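You operate a simulated robot arm through the tools that you are given. There is no shell and no other tool.

Carry out the task below with a simulated robot arm. There is one attempt and no reset: what you move stays moved.

JOB
Put things in order on the motor bench top. At the end: the yellow packing block stands where the teal packing block stood; the purple packing block stands on top of the aluminium heat sink; the teal packing block is on the bright punched plate (marked "DIE 2"); the white drying bag stands where the yellow packing block stood; whatever was shut is shut again. Leave all else as you found it, and nothing knocked over.

The check looks at the end state, three seconds after you hand in, the way a careful person would. Anything else that was tipped, shoved, dropped, spilled or broken makes it a failure.

ROBOT AND FRAMES
A 7-joint arm with a two-finger parallel gripper, fixed in place. Base frame: the origin is at the foot of the arm, x ahead of it, y to its left, z up; the work surface is at about z = 0. Units: m, rad, N and s.
With the tool pointing down near the work surface it reaches from about 0.24 to 0.62 m from the base axis. Its first joint turns from -1.152 to 1.152 rad. Payload 2.6 kg.
The tool frame sits at the grasp point between the pads (the TCP): z along the fingers, y along the line on which they close. The tips reach 0.03 m beyond it. Largest opening 0.094 m; finger width 0.028, thickness 0.01; the body of the gripper, 0.05 by 0.096 m, starts 0.055 m behind the TCP.
Orientation is told as [roll, pitch, yaw] about the base's x, y, z axes, in that order, counted from this pose: with the fingers straight down and closing along the base's y, the tool's x points along the base's -x, its y along +y and its z along -z.

CONTROLS
- The arm moves only by the tool arm_command. Its argument "rows" is a list of rows, each an object of numbers (a shift or turn left out is 0, a gripper value left out holds the last): "ax", "ay", "az": the turn, a rotation vector about the base's x, y, z in rad; "x", "y", "z": the shift along the base's x, y, z in m; "claw": the gripper command, from -1 (fully open) to 1 (shut), values between in proportion. In form: [{"ax": .., "ay": .., "az": .., "x": .., "y": .., "z": .., "claw": ..}, ...]. A call has 1 to 20 rows; each row shifts and turns the commanded pose from where the row before left it. Each row takes 0.2 s and may step no farther than 0.05 m and 0.15 rad from the row before; otherwise, or with a gripper value out of range, the whole call is refused. Where a pose cannot be reached the arm comes as near as it can. A force on the tool above 40 N (or 10 N above the force at the start of the call, whichever is more), or a blocked arm, ends the call early, and 0.2 s more pass. Each finger travels about 0.072 m/s and halts on what it meets, pressing with about 21 N; the grip force reading is that of the motor and also rises with nothing between the fingers. The clock runs only during rows and for 0.2 s after the last one: add rows that do not move to give the fingers time. The reply holds the time, the measured pose of the TCP, the force on the tool along the base axes, the opening and the grip force, in the units named above and with some noise, with the torque about the TCP (base axes, N m) and any sound that the robot's microphone picked up, and new pictures: "show" is both (left out), scene, wrist or none.
- Cameras (640 x 400 px; columns grow to the right, rows downward): "scene" is fixed at [0.0332, 0.4275, 0.5619]; the picture's right is [-0.81, -0.59, 0.00], its down [-0.35, 0.48, -0.80] and it looks along [0.47, -0.65, -0.60] (base axes); focal length 296 px, centre (320, 200). "wrist" rides on the gripper at [0.076, 0.014, -0.103] in the tool frame; the picture's right is [-0.18, 0.98, 0.00], its down [-0.75, -0.14, -0.64] and it looks along [-0.63, -0.12, 0.77] (tool axes); focal length 243 px, centre (320, 200).
- probe_pixels(camera, pixels): for up to 12 pixels [column, row] of the newest picture of that camera ("zoom" is the newest enlarged one), the place [x, y, z] in the base frame of the surface seen there, good to about 0.002 m. The clock stands still meanwhile.
- close_up(camera, box): a new picture of the part [left, top, right, bottom] of that camera's present view, enlarged. The clock stands still meanwhile.
- close_job(): hands the job in; it is judged then, once.

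Unless the task says otherwise, let go and move clear before handing in.

The tools are called after ">>>" as a command line: name --argument value ..., lists and objects as JSON in quotes. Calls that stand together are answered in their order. arm_command: Moves the arm, as the interface text tells. Its arguments: {"type":"object","properties":{"rows":{"type":"array"},"show":{"type":"string","enum":["both","scene","wrist","none"]}},"required":["rows"]} The other tools are called the same way: probe_pixels (camera, pixels) gives the place of the surface under pixels of a picture; close_up (camera, box) takes an enlarged picture of a part of a camera's view; close_job () hands the job in.

At the start:

```text
t: 0.0
position: [0.3293, 0.0283, 0.2869]
tcp_rot: [0.002, -0.001, -0.001]
ft_force: [0.7, 0.8, -0.7]
wrist_torque: [0.04, -0.02, 0.04]
grip_width: 0.094
grip_force: 0.1
```

scene: 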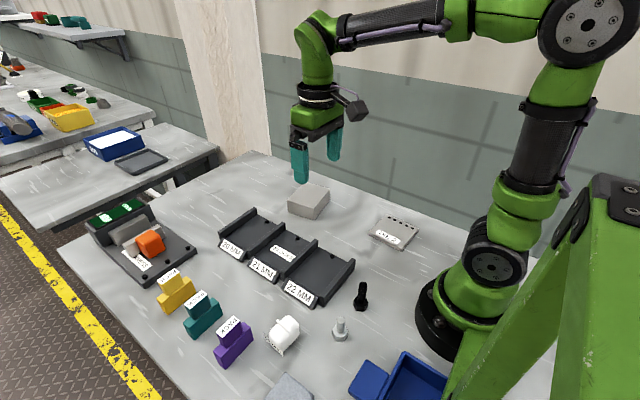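
wrist: 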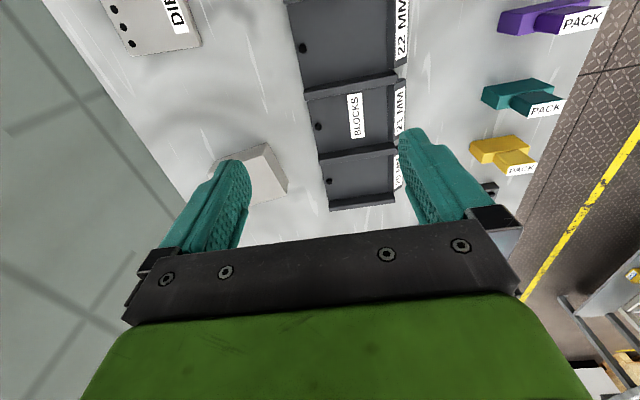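

The scene picture shows three packing blocks (yellow ~(175,293), teal ~(203,315), purple ~(233,345)), a white bag ~(285,333), a plate ~(393,232) and a grey block ~(308,200). I'll enlarge parts of the view to identify everything first.

>>> close_up --camera "scene" --box '[140, 250, 340, 400]'

>>> close_up --camera "scene" --box '[70, 180, 230, 300]'

>>> close_up --camera "scene" --box '[270, 170, 440, 270]'

>>> close_up --camera "scene" --box '[250, 270, 460, 400]'

```text
2.67 times, centred on (240, 325) of scene
```

zoom: 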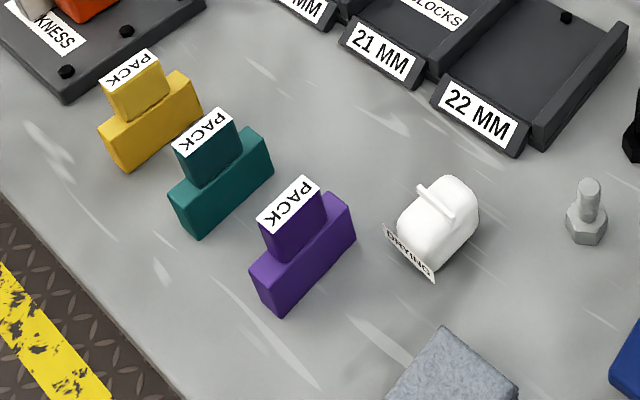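

```text
3.33 times, centred on (150, 240) of scene
```

zoom: 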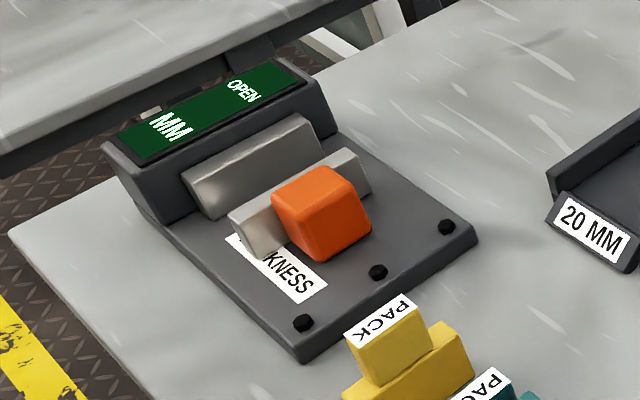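

```text
3.76 times, centred on (355, 220) of scene
```

zoom: 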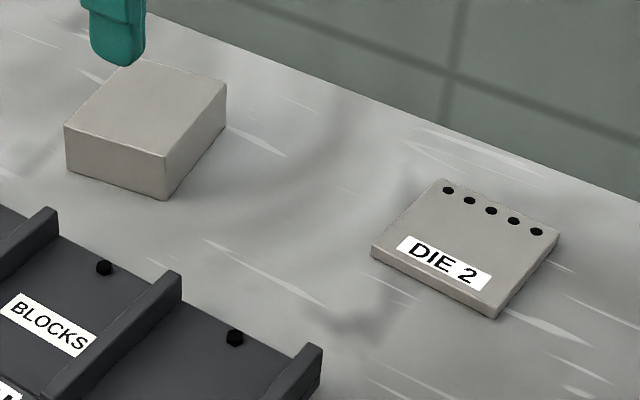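

```text
3.05 times, centred on (355, 335) of scene
```

zoom: 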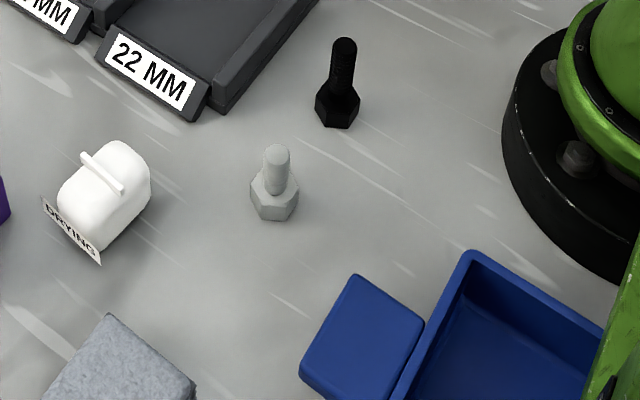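

The enlarged pictures show a plain grey block at scene (308,200) and a mottled grey one at (290,390); I can't yet tell which is the heat sink. I'll probe key points and enlarge more.

>>> probe_pixels --camera "scene" --pixels '[[309, 193], [291, 208], [318, 215], [329, 192], [304, 185], [288, 385], [394, 232], [371, 234], [407, 250], [418, 231], [388, 215], [345, 230]]'

>>> close_up --camera "scene" --box '[240, 340, 336, 400]'

>>> close_up --camera "wrist" --box '[180, 120, 340, 220]'

>>> close_up --camera "scene" --box '[340, 340, 460, 400]'

```text
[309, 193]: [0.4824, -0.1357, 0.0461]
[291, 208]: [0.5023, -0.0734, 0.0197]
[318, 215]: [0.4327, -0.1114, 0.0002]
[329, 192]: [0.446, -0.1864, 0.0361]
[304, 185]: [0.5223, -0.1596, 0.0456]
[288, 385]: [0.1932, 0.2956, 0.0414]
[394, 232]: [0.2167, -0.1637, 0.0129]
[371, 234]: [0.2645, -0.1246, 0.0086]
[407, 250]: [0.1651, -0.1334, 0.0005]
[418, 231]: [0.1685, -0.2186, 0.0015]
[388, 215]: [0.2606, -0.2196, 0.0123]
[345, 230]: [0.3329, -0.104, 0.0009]
```

```text
6.67 times, centred on (288, 370) of scene
```

zoom: 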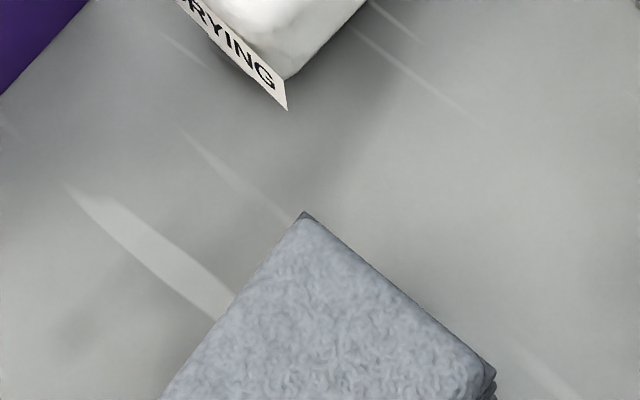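

```text
4.00 times, centred on (260, 170) of wrist
```

zoom: 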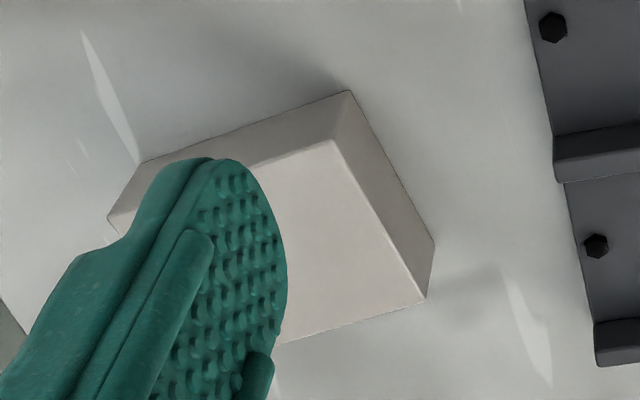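

```text
5.33 times, centred on (400, 370) of scene
```

zoom: 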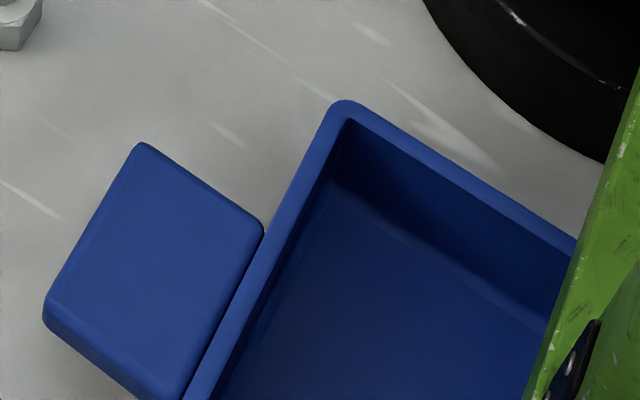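

The mottled item at zoom (330,300) seems to have layered edges, so I need a better view of it. Before moving I'll probe the blocks, the bag and the surrounding objects.

>>> close_up --camera "scene" --box '[150, 255, 310, 375]'

```text
3.33 times, centred on (230, 315) of scene
```

zoom: 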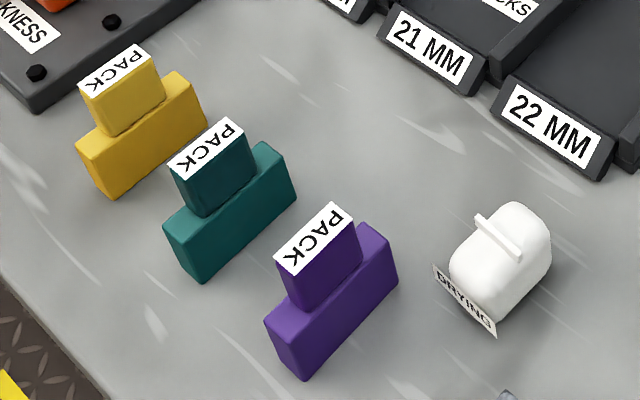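

>>> probe_pixels --camera "zoom" --pixels '[[83, 93], [134, 47], [154, 60], [98, 112], [105, 137], [77, 147], [180, 73], [206, 105], [114, 197], [205, 120], [120, 70], [140, 150]]'

>>> probe_pixels --camera "zoom" --pixels '[[173, 165], [230, 121], [244, 138], [184, 182], [196, 213], [165, 223], [264, 144], [296, 180], [200, 281], [205, 150], [230, 235], [250, 220]]'

>>> probe_pixels --camera "zoom" --pixels '[[279, 258], [334, 206], [353, 221], [292, 276], [300, 309], [266, 322], [370, 225], [398, 278], [304, 378], [315, 240], [340, 310], [345, 340]]'

>>> probe_pixels --camera "zoom" --pixels '[[478, 216], [520, 260], [499, 238], [520, 208], [546, 225], [548, 262], [455, 260], [500, 318], [465, 300], [435, 268], [496, 334], [530, 230]]'

```text
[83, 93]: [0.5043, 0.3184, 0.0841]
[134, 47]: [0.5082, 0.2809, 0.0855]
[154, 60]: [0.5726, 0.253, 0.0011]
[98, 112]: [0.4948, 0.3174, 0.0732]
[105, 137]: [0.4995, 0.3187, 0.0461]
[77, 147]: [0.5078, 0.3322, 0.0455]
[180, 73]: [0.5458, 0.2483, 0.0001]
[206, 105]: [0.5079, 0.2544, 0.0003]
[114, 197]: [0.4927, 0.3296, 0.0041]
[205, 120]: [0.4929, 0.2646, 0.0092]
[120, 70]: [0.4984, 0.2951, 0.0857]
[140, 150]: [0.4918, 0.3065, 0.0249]
```

```text
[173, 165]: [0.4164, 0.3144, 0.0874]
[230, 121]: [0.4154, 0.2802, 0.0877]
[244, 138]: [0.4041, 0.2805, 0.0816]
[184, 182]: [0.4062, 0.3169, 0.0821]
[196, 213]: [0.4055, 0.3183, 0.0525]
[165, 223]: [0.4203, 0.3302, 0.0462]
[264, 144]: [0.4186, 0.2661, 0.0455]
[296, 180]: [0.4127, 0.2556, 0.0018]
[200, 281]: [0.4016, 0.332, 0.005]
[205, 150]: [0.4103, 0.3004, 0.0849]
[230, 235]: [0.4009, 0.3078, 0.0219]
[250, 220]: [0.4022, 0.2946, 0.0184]
```

```text
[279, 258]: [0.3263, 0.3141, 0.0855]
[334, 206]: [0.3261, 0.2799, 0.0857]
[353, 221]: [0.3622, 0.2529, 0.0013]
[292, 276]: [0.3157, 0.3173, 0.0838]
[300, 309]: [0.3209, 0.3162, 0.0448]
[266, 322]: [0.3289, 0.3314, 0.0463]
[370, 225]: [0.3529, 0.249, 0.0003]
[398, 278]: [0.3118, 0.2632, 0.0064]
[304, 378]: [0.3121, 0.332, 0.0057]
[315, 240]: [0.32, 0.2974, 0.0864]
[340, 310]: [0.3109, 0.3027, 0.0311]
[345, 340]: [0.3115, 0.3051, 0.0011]
```

```text
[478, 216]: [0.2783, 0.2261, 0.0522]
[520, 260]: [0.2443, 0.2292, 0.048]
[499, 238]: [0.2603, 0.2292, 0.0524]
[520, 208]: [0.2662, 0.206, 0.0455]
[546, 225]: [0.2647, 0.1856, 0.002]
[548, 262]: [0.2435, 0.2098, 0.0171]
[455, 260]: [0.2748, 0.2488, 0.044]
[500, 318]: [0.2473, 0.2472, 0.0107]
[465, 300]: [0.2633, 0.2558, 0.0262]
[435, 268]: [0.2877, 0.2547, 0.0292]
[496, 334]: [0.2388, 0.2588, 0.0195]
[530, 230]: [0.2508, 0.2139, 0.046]
```

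The blocks' bodies run along y (0.262–0.333), about 0.02 thick in x, with body tops at z≈0.046 and knob tops at z≈0.086; yellow is at x≈0.50, teal ≈0.41 and purple ≈0.32. I'll swing the wrist camera towards the mottled item near (0.19,0.30) to see whether it is the heat sink.

>>> arm_command --rows '[{"az": 0.14, "x": -0.011, "y": 0.017, "z": 0.006, "claw": -1}, {"az": 0.14, "x": -0.011, "y": 0.017, "z": 0.006}, {"az": 0.14, "x": -0.011, "y": 0.017, "z": 0.006}, {"az": 0.14, "x": -0.011, "y": 0.017, "z": 0.006}, {"az": 0.14, "x": -0.011, "y": 0.017, "z": 0.006}, {"az": 0.14, "x": -0.011, "y": 0.017, "z": 0.006}, {"az": 0.14, "x": -0.011, "y": 0.017, "z": 0.0}, {"x": 0}]'

```text
t: 1.8
position: [0.2526, 0.1476, 0.3244]
tcp_rot: [-0.001, -0.001, 0.982]
ft_force: [-0.4, -0.1, 0.4]
wrist_torque: [0.03, -0.04, -0.02]
grip_width: 0.0941
grip_force: 0.0
```

scene: 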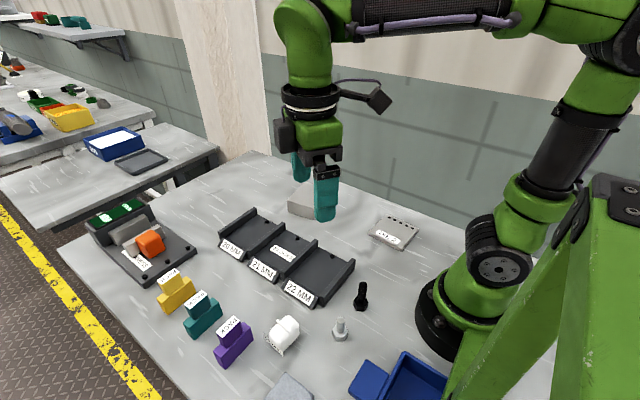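
wrist: 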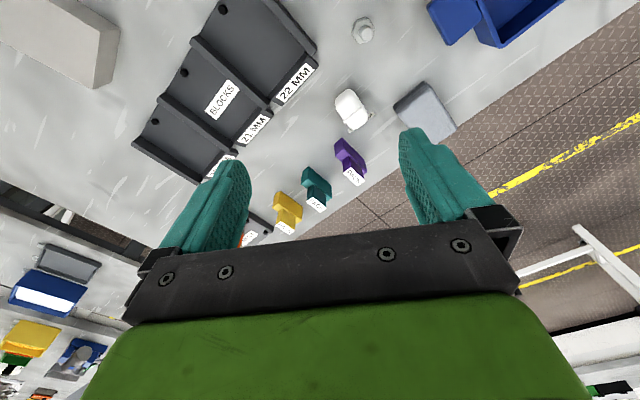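

The mottled item now shows in the wrist picture at about (425,110), with the plain grey block at (65,40). I'll enlarge both.

>>> close_up --camera "wrist" --box '[376, 70, 472, 150]'

>>> close_up --camera "wrist" --box '[0, 0, 140, 100]'

>>> close_up --camera "wrist" --box '[300, 70, 396, 130]'

```text
5.00 times, centred on (424, 110) of wrist
```

zoom: 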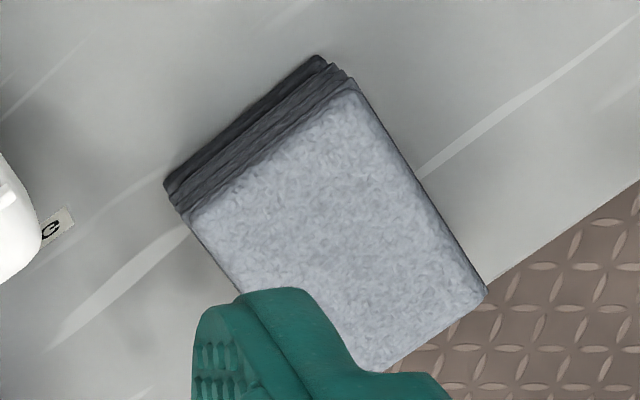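

```text
4.00 times, centred on (70, 50) of wrist
```

zoom: 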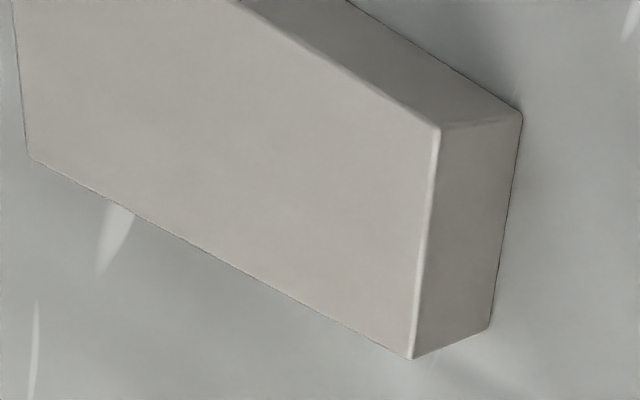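

```text
6.67 times, centred on (348, 100) of wrist
```

zoom: 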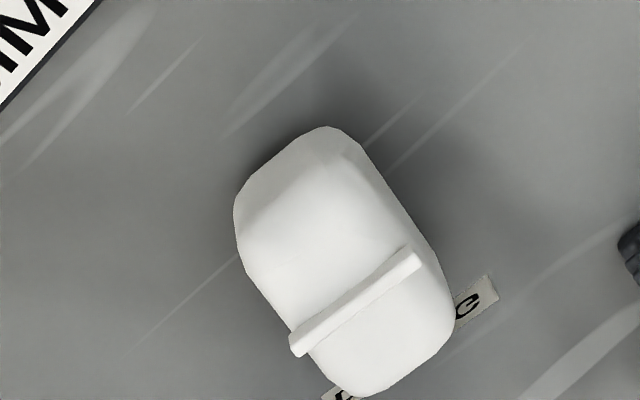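

The mottled item is a stack of fibrous sheets (zoom (330,230) shows loose layers), so the plain metallic block near (0.48,-0.14) must be the heat sink. I'll now move above the teal block, turning the tool so that the fingers close along x.

>>> arm_command --rows '[{"az": 0.147, "x": 0.0198, "y": 0.0188, "z": -0.01}, {"az": 0.147, "x": 0.0198, "y": 0.0188, "z": -0.01}, {"az": 0.147, "x": 0.0198, "y": 0.0188, "z": -0.01}, {"az": 0.148, "x": 0.0198, "y": 0.0188, "z": -0.01}, {"x": 0.0198, "y": 0.0188, "z": -0.02}, {"x": 0.0198, "y": 0.0188, "z": -0.02}, {"x": 0.0198, "y": 0.0188, "z": -0.02}, {"x": 0.0198, "y": 0.0188, "z": -0.02}, {"x": 0}, {"x": 0}]'

```text
t: 4.0
position: [0.4095, 0.2977, 0.2065]
tcp_rot: [-0.001, 0.0, 1.569]
ft_force: [-0.2, -0.1, 0.1]
wrist_torque: [0.01, 0.03, -0.02]
grip_width: 0.0937
grip_force: 0.1
```

scene: 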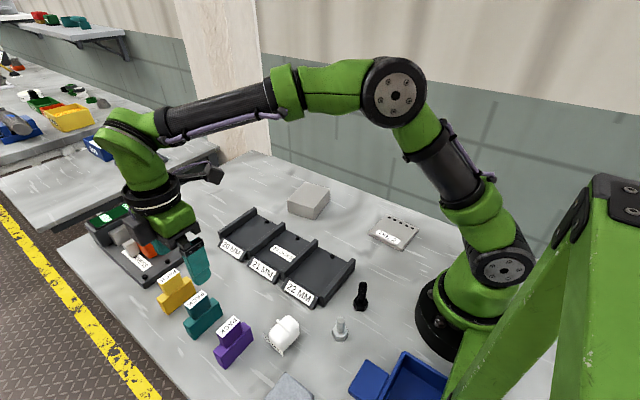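
wrist: 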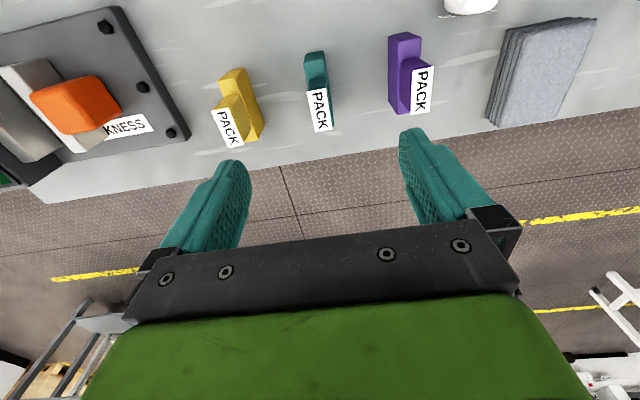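

The wrist view shows yellow at (238,105), teal at (318,90) and purple at (408,75) from the other side. I'll enlarge this and probe the block edges to find their centrelines, and also the heat sink and plate corners in the clear scene view.

>>> close_up --camera "wrist" --box '[200, 20, 450, 160]'

>>> close_up --camera "scene" --box '[270, 170, 430, 270]'

```text
2.56 times, centred on (325, 90) of wrist
```

zoom: 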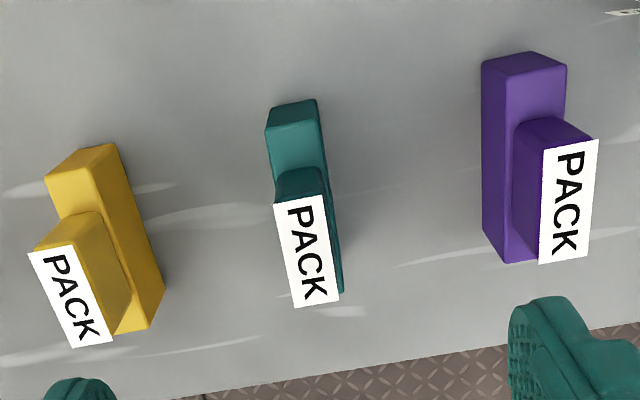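

```text
4.00 times, centred on (350, 220) of scene
```

zoom: 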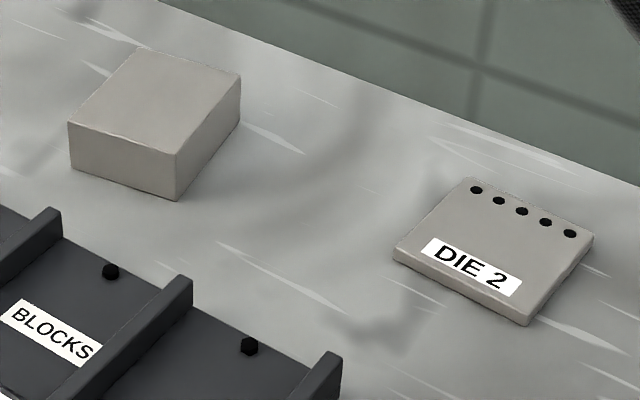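

The newest zoom shows the heat sink's top corners at about (142,52), (238,76), (177,152), (70,125) and the plate corners at (470,181), (592,238), (526,314), (397,248). I'll probe slightly inside these.

>>> probe_pixels --camera "zoom" --pixels '[[144, 54], [234, 78], [176, 150], [74, 124], [155, 105], [70, 150], [177, 196], [472, 184], [587, 239], [525, 308], [401, 249], [495, 230]]'

>>> close_up --camera "wrist" --box '[200, 20, 450, 160]'

```text
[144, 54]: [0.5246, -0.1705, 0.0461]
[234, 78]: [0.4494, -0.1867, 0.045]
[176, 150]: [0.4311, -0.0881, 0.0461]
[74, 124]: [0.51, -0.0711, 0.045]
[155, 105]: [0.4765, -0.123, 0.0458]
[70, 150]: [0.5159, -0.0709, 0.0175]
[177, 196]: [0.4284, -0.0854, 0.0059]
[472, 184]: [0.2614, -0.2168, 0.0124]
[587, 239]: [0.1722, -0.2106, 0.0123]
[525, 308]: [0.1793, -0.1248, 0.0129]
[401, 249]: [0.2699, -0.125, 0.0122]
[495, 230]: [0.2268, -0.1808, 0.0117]
```

```text
2.56 times, centred on (325, 90) of wrist
```

zoom: 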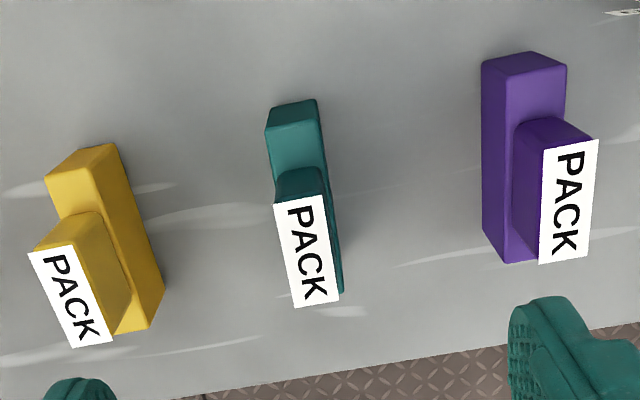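

The heat sink's top centre is about (0.479,-0.129), with its long axis turned ~0.18 rad from y; the plate centre is about (0.221,-0.169) and its top is at z≈0.0125. Now I'll probe the block edges in the wrist zoom (teal at (300,200), etc.).

>>> probe_pixels --camera "zoom" --pixels '[[269, 128], [313, 123], [316, 102], [280, 170], [330, 190], [340, 290], [278, 207], [322, 200], [299, 303], [336, 298], [305, 250], [338, 270]]'

>>> probe_pixels --camera "zoom" --pixels '[[484, 64], [562, 68], [490, 80], [485, 200], [507, 260], [545, 155], [594, 142], [545, 260], [582, 254], [520, 80], [500, 240], [510, 180]]'

>>> probe_pixels --camera "zoom" --pixels '[[48, 178], [100, 165], [115, 147], [162, 288], [148, 325], [125, 328], [32, 254], [72, 248], [75, 344], [110, 339], [70, 290], [110, 200]]'

```text
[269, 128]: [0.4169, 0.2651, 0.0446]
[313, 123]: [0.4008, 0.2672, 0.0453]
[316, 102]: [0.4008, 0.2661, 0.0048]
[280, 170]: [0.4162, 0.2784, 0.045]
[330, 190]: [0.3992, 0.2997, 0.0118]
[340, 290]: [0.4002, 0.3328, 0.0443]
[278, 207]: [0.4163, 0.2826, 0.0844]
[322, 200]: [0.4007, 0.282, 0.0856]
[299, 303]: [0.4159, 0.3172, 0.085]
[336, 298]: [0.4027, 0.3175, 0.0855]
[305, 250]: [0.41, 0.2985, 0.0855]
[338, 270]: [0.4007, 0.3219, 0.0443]
```

```text
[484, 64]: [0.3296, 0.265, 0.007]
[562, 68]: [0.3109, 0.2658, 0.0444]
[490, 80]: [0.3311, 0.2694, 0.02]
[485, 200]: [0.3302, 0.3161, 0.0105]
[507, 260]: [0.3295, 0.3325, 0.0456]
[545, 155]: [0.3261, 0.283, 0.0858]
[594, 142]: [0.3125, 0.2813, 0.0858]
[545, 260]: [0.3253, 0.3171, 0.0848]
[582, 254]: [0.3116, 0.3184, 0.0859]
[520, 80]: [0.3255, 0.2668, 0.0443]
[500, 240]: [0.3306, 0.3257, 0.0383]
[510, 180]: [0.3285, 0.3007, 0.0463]
```

```text
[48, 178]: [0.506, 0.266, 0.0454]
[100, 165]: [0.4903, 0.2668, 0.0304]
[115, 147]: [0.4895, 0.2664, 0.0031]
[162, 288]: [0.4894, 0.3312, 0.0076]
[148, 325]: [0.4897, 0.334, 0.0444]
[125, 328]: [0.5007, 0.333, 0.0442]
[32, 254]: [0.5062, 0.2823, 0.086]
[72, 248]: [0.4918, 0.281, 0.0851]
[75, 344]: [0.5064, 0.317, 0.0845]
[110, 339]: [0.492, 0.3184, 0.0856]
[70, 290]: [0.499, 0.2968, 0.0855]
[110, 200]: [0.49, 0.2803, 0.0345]
```

All three blocks are consistent: centres at x≈0.50, 0.41 and 0.32, y≈0.30, and 0.02 thick. I'll lower over the teal block to z≈0.045 with the fingers open.

>>> arm_command --rows '[{"x": 0.0005, "y": 0.002, "z": -0.04}, {"z": -0.04}, {"z": -0.03}, {"z": -0.025}, {"z": -0.015}, {"z": -0.0105}, {"x": 0}, {"x": 0}]'

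```text
t: 5.8
position: [0.4097, 0.3, 0.0435]
tcp_rot: [0.0, -0.002, 1.569]
ft_force: [0.4, -0.1, 0.2]
wrist_torque: [0.01, -0.01, -0.01]
grip_width: 0.094
grip_force: 0.2
```

scene: 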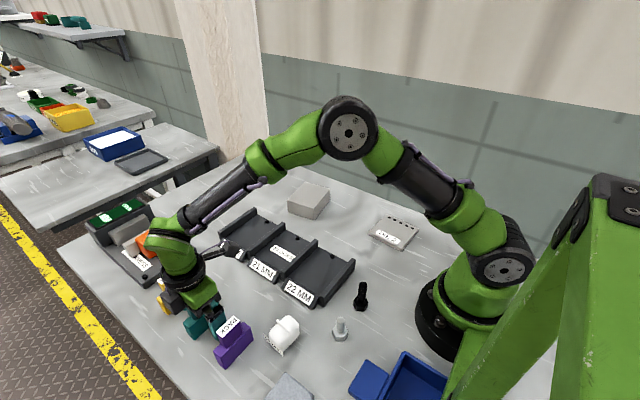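
wrist: 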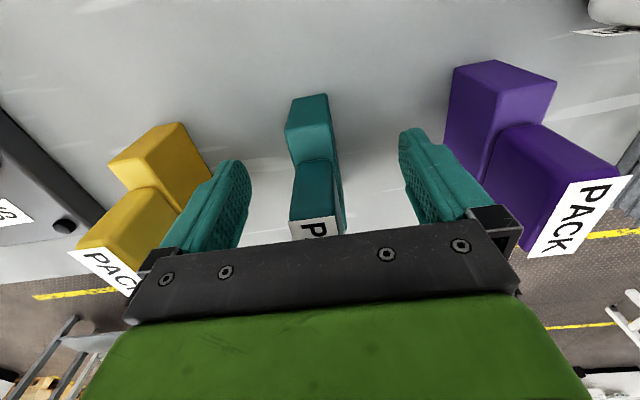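

The fingers straddle the teal block (wrist (315,160)) with room on both sides, and no force is felt. I'll close the gripper now.

>>> arm_command --rows '[{"claw": 0.0}, {"claw": 0.4}, {"claw": 1}, {"claw": 1}, {"claw": 1}, {"claw": 1}]' --show "wrist"

```text
t: 7.2
position: [0.4104, 0.2999, 0.0431]
tcp_rot: [-0.001, -0.002, 1.569]
ft_force: [0.1, 0.2, 0.7]
wrist_torque: [0.01, 0.02, 0.05]
grip_width: 0.0254
grip_force: 20.7
```

wrist: 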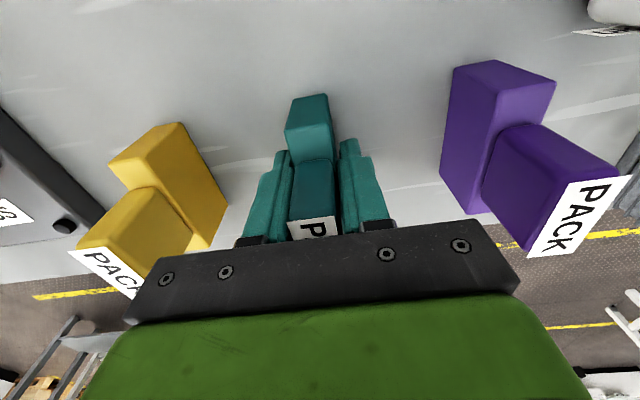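

The grip reads 20.7 N at an opening of 0.0254, so the teal block is held. I'll lift it slowly and check.

>>> arm_command --rows '[{"z": 0.01}, {"z": 0.02}, {"z": 0.03}, {"z": 0.04}, {"z": 0.04}, {"z": 0.04}, {"x": 0}]'

```text
t: 8.8
position: [0.4086, 0.298, 0.2232]
tcp_rot: [0.0, 0.001, 1.569]
ft_force: [0.5, -0.3, -1.9]
wrist_torque: [0.0, 0.0, -0.02]
grip_width: 0.0256
grip_force: 21.0
```

scene: 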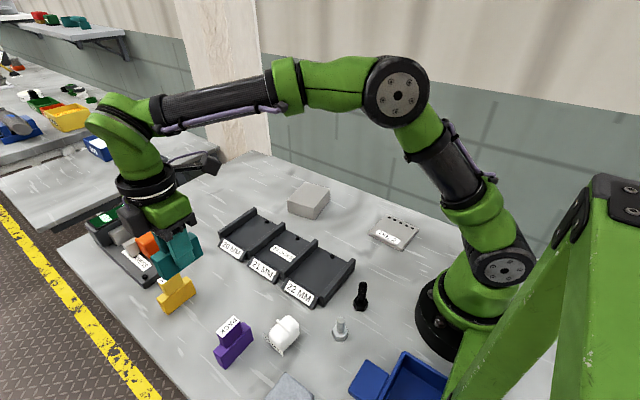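
wrist: 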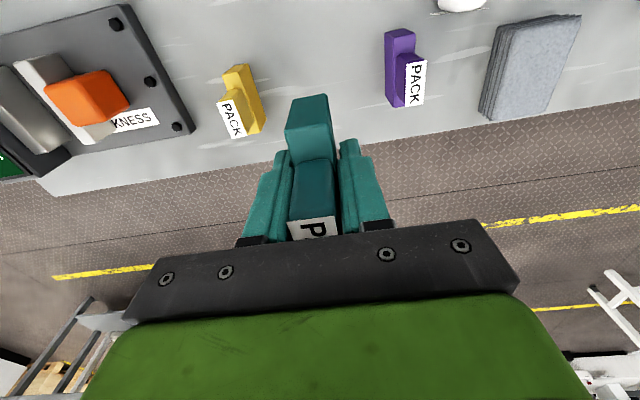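

The teal block is held upright and has lifted clear (force −1.9 N), with its bottom about 0.043 m below the TCP. I'll carry it over to above the plate at (0.221,-0.169), turning it so its long side lies along x.

>>> arm_command --rows '[{"az": -0.1183, "x": -0.0135, "y": -0.0334}, {"az": -0.1183, "x": -0.0135, "y": -0.0334}, {"az": -0.1183, "x": -0.0135, "y": -0.0334}, {"az": -0.1183, "x": -0.0135, "y": -0.0334}, {"az": -0.1183, "x": -0.0135, "y": -0.0334}, {"az": -0.1183, "x": -0.0135, "y": -0.0334}, {"az": -0.1183, "x": -0.0135, "y": -0.0334}, {"az": -0.1183, "x": -0.0135, "y": -0.0334}, {"az": -0.1183, "x": -0.0135, "y": -0.0334}, {"az": -0.1183, "x": -0.0135, "y": -0.0334}, {"az": -0.1183, "x": -0.0135, "y": -0.0334}, {"az": -0.1183, "x": -0.0135, "y": -0.0334}, {"az": -0.1183, "x": -0.0135, "y": -0.0334}, {"az": -0.1183, "x": -0.0135, "y": -0.0334}, {"x": 0}, {"x": 0}]'

```text
t: 12.2
position: [0.2229, -0.1679, 0.2233]
tcp_rot: [-0.001, 0.0, -0.089]
ft_force: [-0.5, -0.1, -2.2]
wrist_torque: [0.01, -0.02, -0.02]
grip_width: 0.0253
grip_force: 20.7
```

scene: 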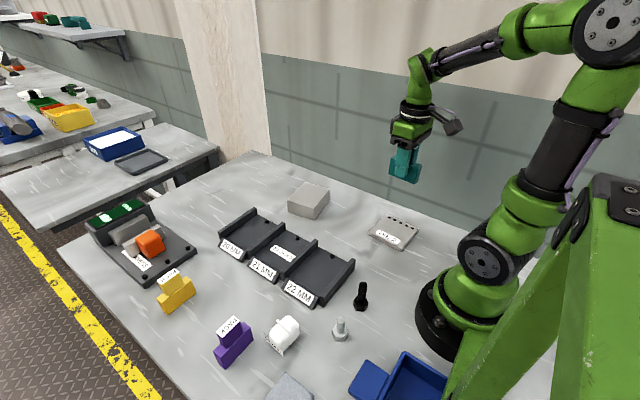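
wrist: 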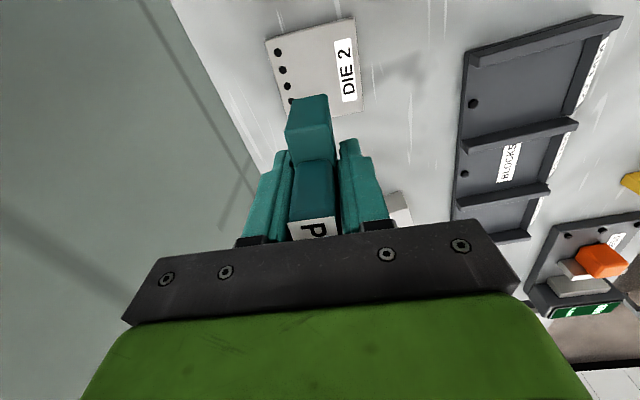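

The plate lies right below the held block (wrist (315,65)). I'll lower to about 6 mm above the plate, to TCP z≈0.062.

>>> arm_command --rows '[{"x": -0.001, "y": -0.001, "z": -0.04}, {"z": -0.04}, {"z": -0.035}, {"z": -0.025}, {"z": -0.014}, {"z": -0.007}, {"x": 0}, {"x": 0}]'

```text
t: 14.0
position: [0.2198, -0.1695, 0.0613]
tcp_rot: [-0.001, 0.0, -0.088]
ft_force: [-0.3, -0.2, -2.2]
wrist_torque: [-0.01, -0.01, -0.02]
grip_width: 0.0254
grip_force: 20.7
```

scene: 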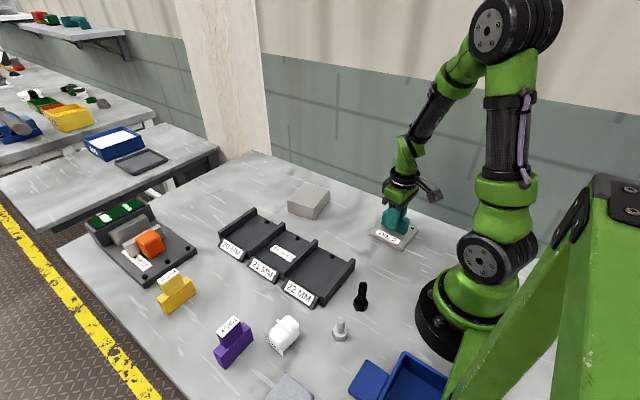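
wrist: 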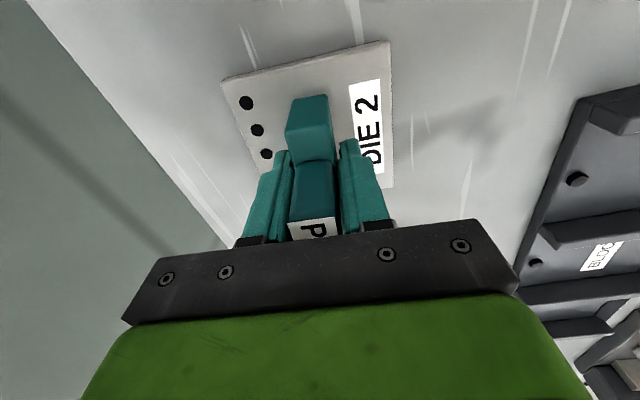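

The block sits between the holes and the label over the plate (wrist (310,150)). I'll lower the last few millimetres in small steps and watch the vertical force.

>>> arm_command --rows '[{"z": -0.0015}, {"z": -0.0015}, {"z": -0.001}, {"x": 0}]' --show "none"

>>> arm_command --rows '[{"z": -0.001}, {"x": 0}]' --show "none"

```text
t: 15.0
position: [0.2201, -0.1692, 0.0581]
tcp_rot: [0.0, 0.0, -0.087]
ft_force: [0.1, 0.2, -1.9]
wrist_torque: [0.01, -0.02, -0.01]
grip_width: 0.0252
grip_force: 21.4
```

```text
t: 15.6
position: [0.2198, -0.1694, 0.0574]
tcp_rot: [-0.001, 0.001, -0.087]
ft_force: [-0.6, 0.0, -1.2]
wrist_torque: [0.0, -0.01, -0.02]
grip_width: 0.0255
grip_force: 21.3
```

The vertical force has barely changed (−1.9 to −1.2 N), so the block is nearly touching. I'll lower another millimetre.

>>> arm_command --rows '[{"z": -0.001}, {"x": 0}]' --show "none"

```text
t: 16.2
position: [0.2207, -0.1679, 0.0546]
tcp_rot: [0.0, 0.001, -0.087]
ft_force: [0.6, 0.4, -2.0]
wrist_torque: [-0.02, -0.03, 0.02]
grip_width: 0.0254
grip_force: 20.7
```

There is still no contact (−2.0 N). I'll step down further.

>>> arm_command --rows '[{"z": -0.001}, {"x": 0}]' --show "none"

```text
t: 16.8
position: [0.2211, -0.1706, 0.0549]
tcp_rot: [0.0, -0.001, -0.088]
ft_force: [-0.3, 0.4, 1.7]
wrist_torque: [-0.04, -0.11, 0.03]
grip_width: 0.0254
grip_force: 21.2
```

The force has swung to +1.7 N, so the block is resting on the plate. I'll open the fingers a little and hold still.

>>> arm_command --rows '[{"claw": 0.4}, {"claw": 0.2}, {"claw": -0.1}, {"claw": -0.1}, {"x": 0}]'

```text
t: 18.0
position: [0.2226, -0.1698, 0.056]
tcp_rot: [-0.001, -0.001, -0.087]
ft_force: [-0.2, 0.1, 0.2]
wrist_torque: [0.02, -0.01, -0.02]
grip_width: 0.052
grip_force: 0.0
```

scene: 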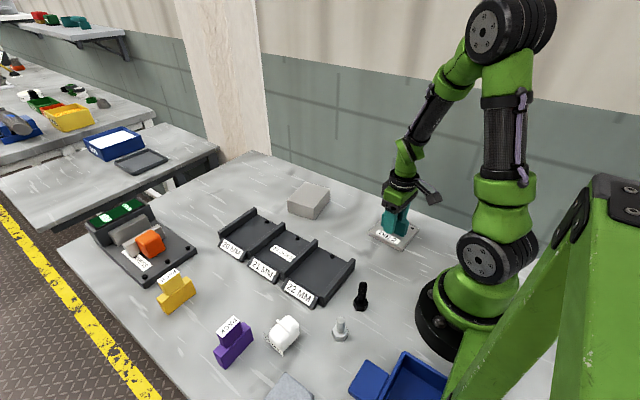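
wrist: 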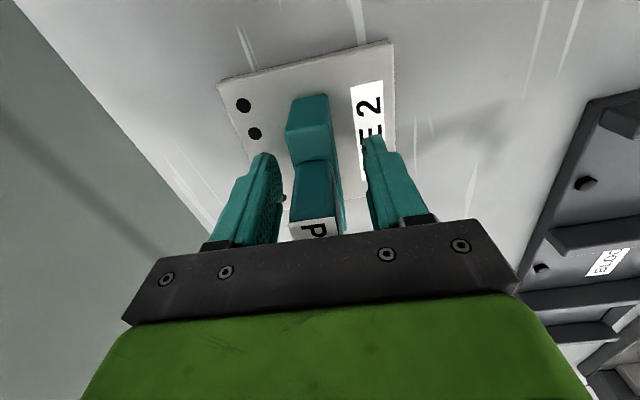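

The fingers are clear on both sides and the teal block stands on the plate (wrist (312,160)). I'll raise straight up.

>>> arm_command --rows '[{"z": 0.02}, {"z": 0.03}, {"z": 0.04}, {"z": 0.04}, {"z": 0.04}, {"x": 0}]'

```text
t: 19.4
position: [0.22, -0.1688, 0.2264]
tcp_rot: [-0.001, -0.001, -0.087]
ft_force: [0.3, -0.2, -0.6]
wrist_torque: [0.0, 0.0, 0.03]
grip_width: 0.0517
grip_force: 0.0
```

scene: 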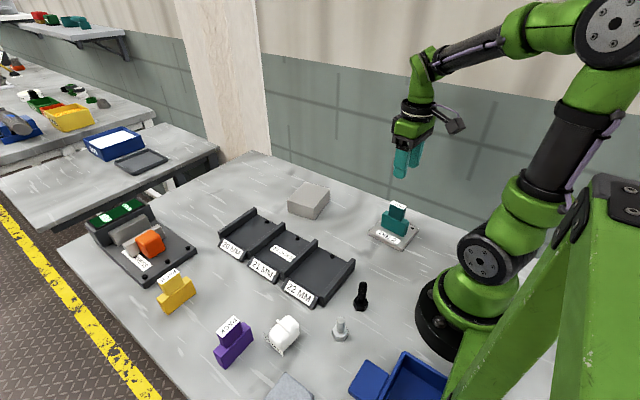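
wrist: 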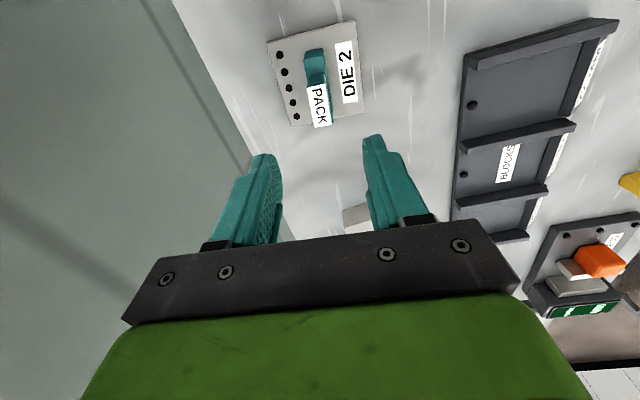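

Teal stands upright on DIE 2 (scene (395,217)). Now I'll go above the yellow block at (0.50,0.30), turning the fingers back to close along x.

>>> arm_command --rows '[{"az": 0.1184, "x": 0.02, "y": 0.0335, "claw": -0.4}, {"az": 0.1184, "x": 0.02, "y": 0.0335}, {"az": 0.1184, "x": 0.02, "y": 0.0335}, {"az": 0.1184, "x": 0.02, "y": 0.0335}, {"az": 0.1184, "x": 0.02, "y": 0.0335}, {"az": 0.1184, "x": 0.02, "y": 0.0335}, {"az": 0.1184, "x": 0.02, "y": 0.0335}, {"az": 0.1184, "x": 0.02, "y": 0.0335}, {"az": 0.1184, "x": 0.02, "y": 0.0335}, {"az": 0.1184, "x": 0.02, "y": 0.0335}, {"az": 0.1184, "x": 0.02, "y": 0.0335}, {"az": 0.1184, "x": 0.02, "y": 0.0335}, {"az": 0.1184, "x": 0.02, "y": 0.0335}, {"az": 0.1184, "x": 0.02, "y": 0.0335}, {"x": 0}, {"x": 0}]'

```text
t: 22.8
position: [0.4969, 0.2998, 0.2272]
tcp_rot: [0.001, 0.0, 1.571]
ft_force: [1.0, 0.2, -0.2]
wrist_torque: [0.0, 0.01, 0.0]
grip_width: 0.0656
grip_force: 0.1
```

scene: 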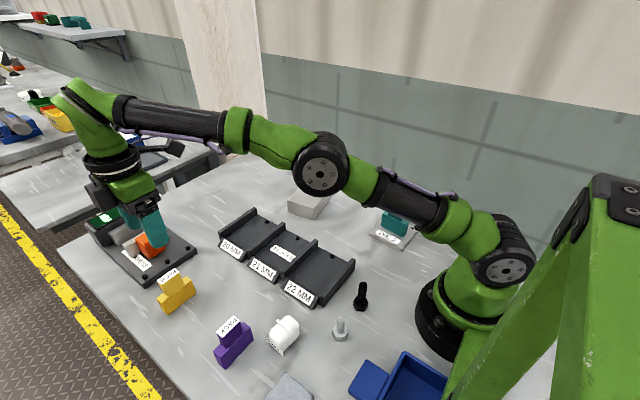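
wrist: 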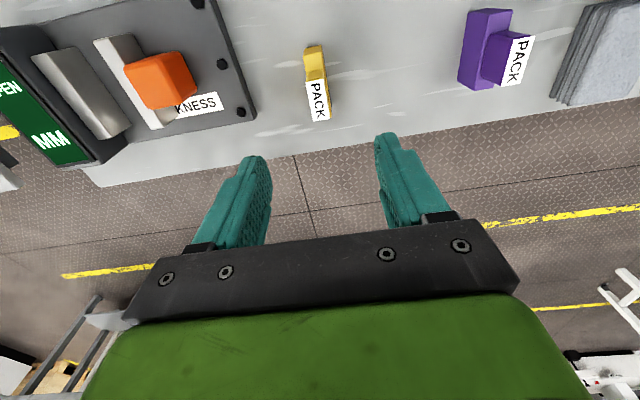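

Yellow shows at wrist (317,85), with the gauge's base edge at (250,110) next to it. I'll probe both for clearance and for the yellow block's centre.

>>> probe_pixels --camera "wrist" --pixels '[[253, 117], [235, 60], [241, 112], [222, 64], [307, 60], [323, 58], [327, 82], [330, 110], [309, 84], [312, 121], [328, 119], [160, 80]]'

>>> close_up --camera "wrist" --box '[280, 30, 360, 130]'

```text
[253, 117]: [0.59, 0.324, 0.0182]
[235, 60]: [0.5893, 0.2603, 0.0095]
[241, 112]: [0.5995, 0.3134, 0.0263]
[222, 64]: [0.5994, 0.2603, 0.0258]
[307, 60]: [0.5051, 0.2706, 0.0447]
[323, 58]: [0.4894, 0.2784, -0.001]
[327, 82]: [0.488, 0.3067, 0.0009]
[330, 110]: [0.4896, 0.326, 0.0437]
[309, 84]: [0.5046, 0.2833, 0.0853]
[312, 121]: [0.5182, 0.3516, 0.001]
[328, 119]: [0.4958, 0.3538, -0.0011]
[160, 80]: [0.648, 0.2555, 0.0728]
```

```text
4.00 times, centred on (320, 80) of wrist
```

zoom: 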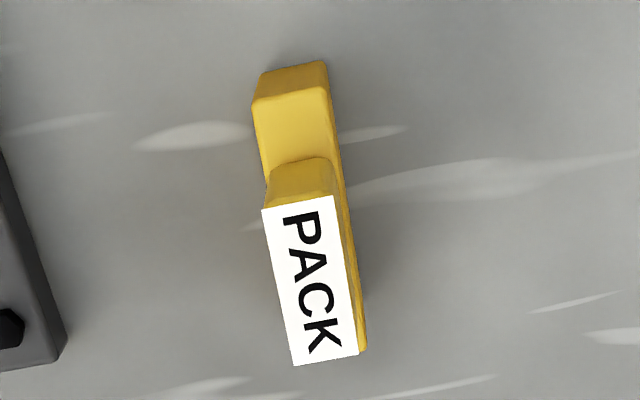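

The gauge edge is at x≈0.59, well clear, and the yellow block's centre is at about (0.499,0.300). I'll lower to grasp height.

>>> arm_command --rows '[{"x": 0.001, "z": -0.04}, {"z": -0.04}, {"z": -0.04}, {"z": -0.03}, {"z": -0.02}, {"z": -0.0137}, {"x": 0}, {"x": 0}]'

```text
t: 24.6
position: [0.5019, 0.3, 0.0422]
tcp_rot: [0.001, 0.001, 1.568]
ft_force: [-0.6, 0.4, -0.8]
wrist_torque: [0.02, 0.0, 0.03]
grip_width: 0.0659
grip_force: 0.1
```

scene: 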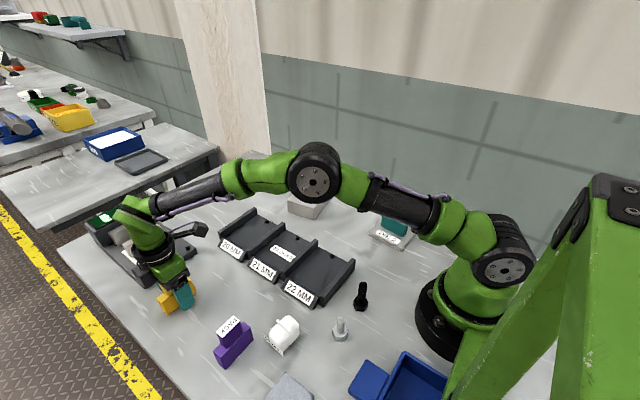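
wrist: 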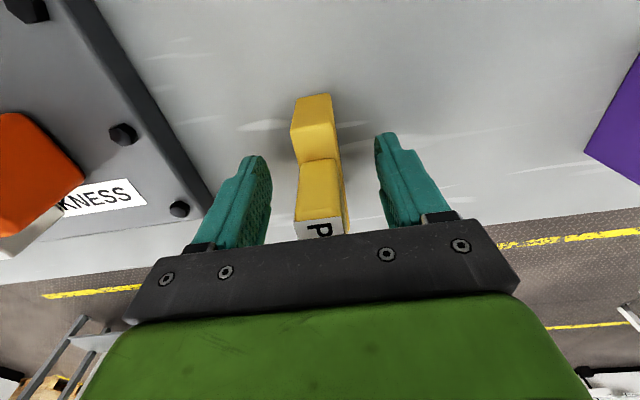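

The fingers straddle the yellow block, but it sits about 5 px right of centre (wrist 291–335 against 285–330 for teal). I'll shift x by −2 mm and then close.

>>> arm_command --rows '[{"x": -0.002}, {"x": 0}, {"claw": 0.2}, {"claw": 0.4}, {"claw": 1}, {"claw": 1}, {"claw": 1}, {"claw": 1}]' --show "wrist"

```text
t: 26.4
position: [0.4993, 0.2995, 0.0437]
tcp_rot: [0.001, 0.002, 1.569]
ft_force: [0.0, 0.6, 1.4]
wrist_torque: [-0.02, 0.0, -0.03]
grip_width: 0.0243
grip_force: 20.3
```

wrist: 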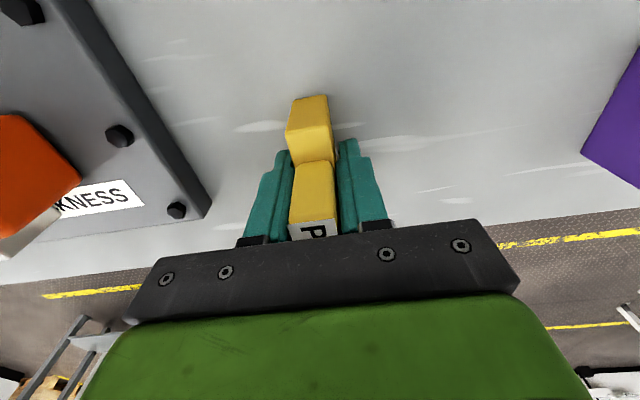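

Yellow is held (20.3 N, width 0.0243). I'll lift 0.06 m and move 0.09 m in −x to above teal's old place.

>>> arm_command --rows '[{"z": 0.01}, {"z": 0.02}, {"z": 0.03}, {"x": -0.018}, {"x": -0.03}, {"x": -0.03}, {"x": -0.0115}, {"x": 0}, {"x": 0}]'

```text
t: 28.4
position: [0.4118, 0.2999, 0.1006]
tcp_rot: [-0.002, 0.001, 1.571]
ft_force: [0.5, 0.5, -2.4]
wrist_torque: [0.0, 0.0, -0.01]
grip_width: 0.0242
grip_force: 20.5
```

scene: 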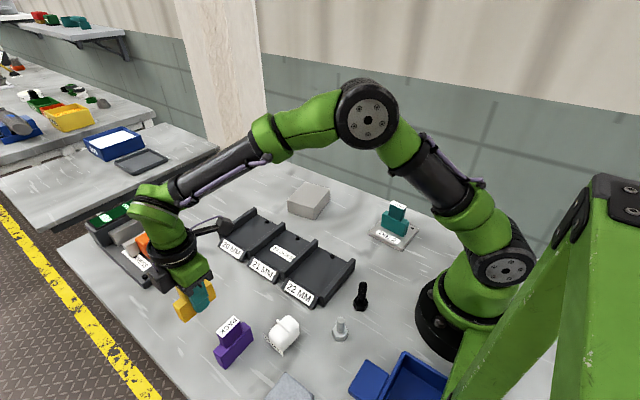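
wrist: 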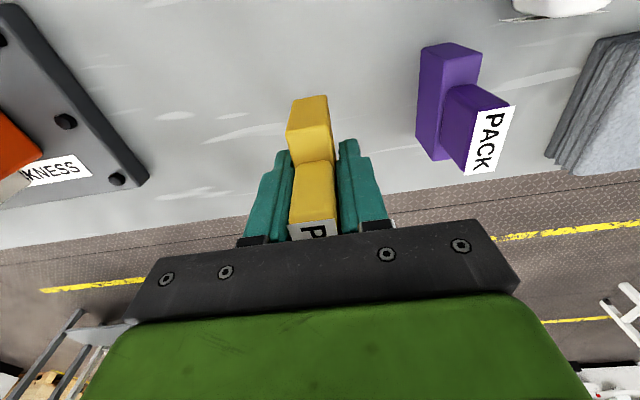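

I'm above teal's old place at TCP (0.411,0.300). I'll lower to about 3 mm above the bench.

>>> arm_command --rows '[{"x": -0.001, "z": -0.02}, {"z": -0.02}, {"z": -0.01}, {"z": -0.004}, {"x": 0}, {"x": 0}]' --show "none"

```text
t: 29.8
position: [0.4089, 0.3001, 0.0478]
tcp_rot: [0.001, -0.001, 1.571]
ft_force: [-0.7, -0.1, -1.9]
wrist_torque: [-0.01, -0.01, 0.0]
grip_width: 0.0242
grip_force: 21.0
```

>>> arm_command --rows '[{"z": -0.0015}, {"z": -0.001}, {"x": 0}, {"x": 0}]' --show "none"

```text
t: 30.8
position: [0.4095, 0.3012, 0.0451]
tcp_rot: [0.0, 0.0, 1.569]
ft_force: [0.0, 0.4, -2.2]
wrist_torque: [0.0, 0.0, 0.01]
grip_width: 0.0243
grip_force: 21.4
```

Vertical force is still −2.2 N, so there is no contact yet. I'll step down in single millimetres.

>>> arm_command --rows '[{"z": -0.001}, {"x": 0}, {"x": 0}]' --show "none"

>>> arm_command --rows '[{"z": -0.0005}, {"x": 0}, {"x": 0}]' --show "none"

```text
t: 31.6
position: [0.4091, 0.2995, 0.0439]
tcp_rot: [0.001, 0.002, 1.569]
ft_force: [0.2, 0.5, -2.5]
wrist_torque: [-0.01, 0.0, 0.0]
grip_width: 0.0243
grip_force: 21.2
```

```text
t: 32.4
position: [0.408, 0.2999, 0.0432]
tcp_rot: [0.0, 0.001, 1.569]
ft_force: [0.4, -0.8, -2.6]
wrist_torque: [0.01, -0.03, -0.01]
grip_width: 0.0244
grip_force: 21.3
```

There is still no contact and x reads about 0.409. I'll nudge x by +1 mm and continue down.

>>> arm_command --rows '[{"x": 0.001, "z": -0.0007}, {"x": 0}, {"x": 0}]' --show "none"

>>> arm_command --rows '[{"z": -0.0006}, {"x": 0}, {"x": 0}]' --show "none"

```text
t: 33.2
position: [0.409, 0.301, 0.0437]
tcp_rot: [0.001, 0.0, 1.568]
ft_force: [0.6, -0.1, -1.9]
wrist_torque: [0.01, 0.0, 0.05]
grip_width: 0.0244
grip_force: 21.0
```

```text
t: 34.0
position: [0.4097, 0.3001, 0.0416]
tcp_rot: [0.0, 0.001, 1.569]
ft_force: [-0.8, 0.0, -0.3]
wrist_torque: [0.06, 0.01, 0.01]
grip_width: 0.0244
grip_force: 21.3
```

The force has risen to −0.3 N, so the block is touching the bench. I'll open the fingers now.

>>> arm_command --rows '[{"z": -0.0003, "claw": 0.4}, {"claw": 0.2}, {"claw": -0.2}, {"claw": -0.2}, {"x": 0}]' --show "wrist"

```text
t: 35.2
position: [0.4112, 0.2987, 0.0415]
tcp_rot: [0.0, 0.0, 1.569]
ft_force: [-0.7, 0.2, -0.6]
wrist_torque: [0.03, 0.0, 0.01]
grip_width: 0.0563
grip_force: 0.0
```

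wrist: 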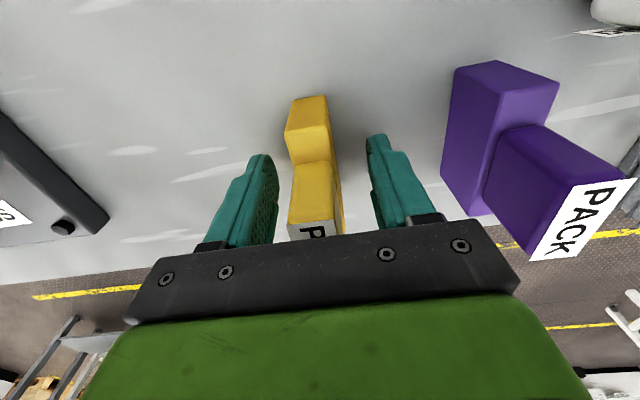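

Yellow stands free between the open fingers. I'll rise to z≈0.16 and move to above purple at x≈0.3205.

>>> arm_command --rows '[{"z": 0.02}, {"z": 0.03}, {"z": 0.04}, {"z": 0.03}, {"x": -0.03}, {"x": -0.03}, {"x": -0.0295}, {"x": 0}, {"x": 0}]'

```text
t: 37.2
position: [0.3211, 0.3002, 0.1608]
tcp_rot: [-0.001, 0.0, 1.57]
ft_force: [-0.5, 0.5, 0.1]
wrist_torque: [-0.01, 0.0, -0.01]
grip_width: 0.0562
grip_force: 0.0
```

scene: 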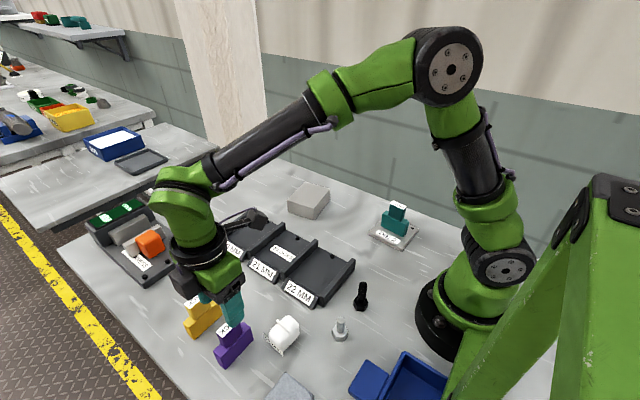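
wrist: 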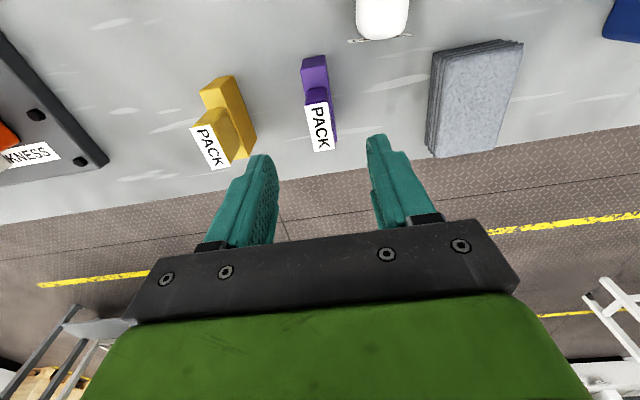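

Both yellow (wrist (225,120)) and purple (318,100) are visible. I'll probe their edges and the neighbouring stack for clearance.

>>> probe_pixels --camera "wrist" --pixels '[[303, 72], [327, 70], [334, 120], [307, 106], [327, 104], [312, 147], [330, 146], [254, 140], [230, 100], [216, 148], [430, 150], [437, 60]]'

```text
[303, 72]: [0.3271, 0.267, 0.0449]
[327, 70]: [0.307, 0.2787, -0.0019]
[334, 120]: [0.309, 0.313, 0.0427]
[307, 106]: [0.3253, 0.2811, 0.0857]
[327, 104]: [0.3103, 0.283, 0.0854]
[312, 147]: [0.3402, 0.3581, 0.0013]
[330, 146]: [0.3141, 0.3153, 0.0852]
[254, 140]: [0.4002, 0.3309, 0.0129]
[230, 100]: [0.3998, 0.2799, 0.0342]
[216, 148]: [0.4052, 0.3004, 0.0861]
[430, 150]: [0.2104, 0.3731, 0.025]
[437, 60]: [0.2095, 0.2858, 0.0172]
```

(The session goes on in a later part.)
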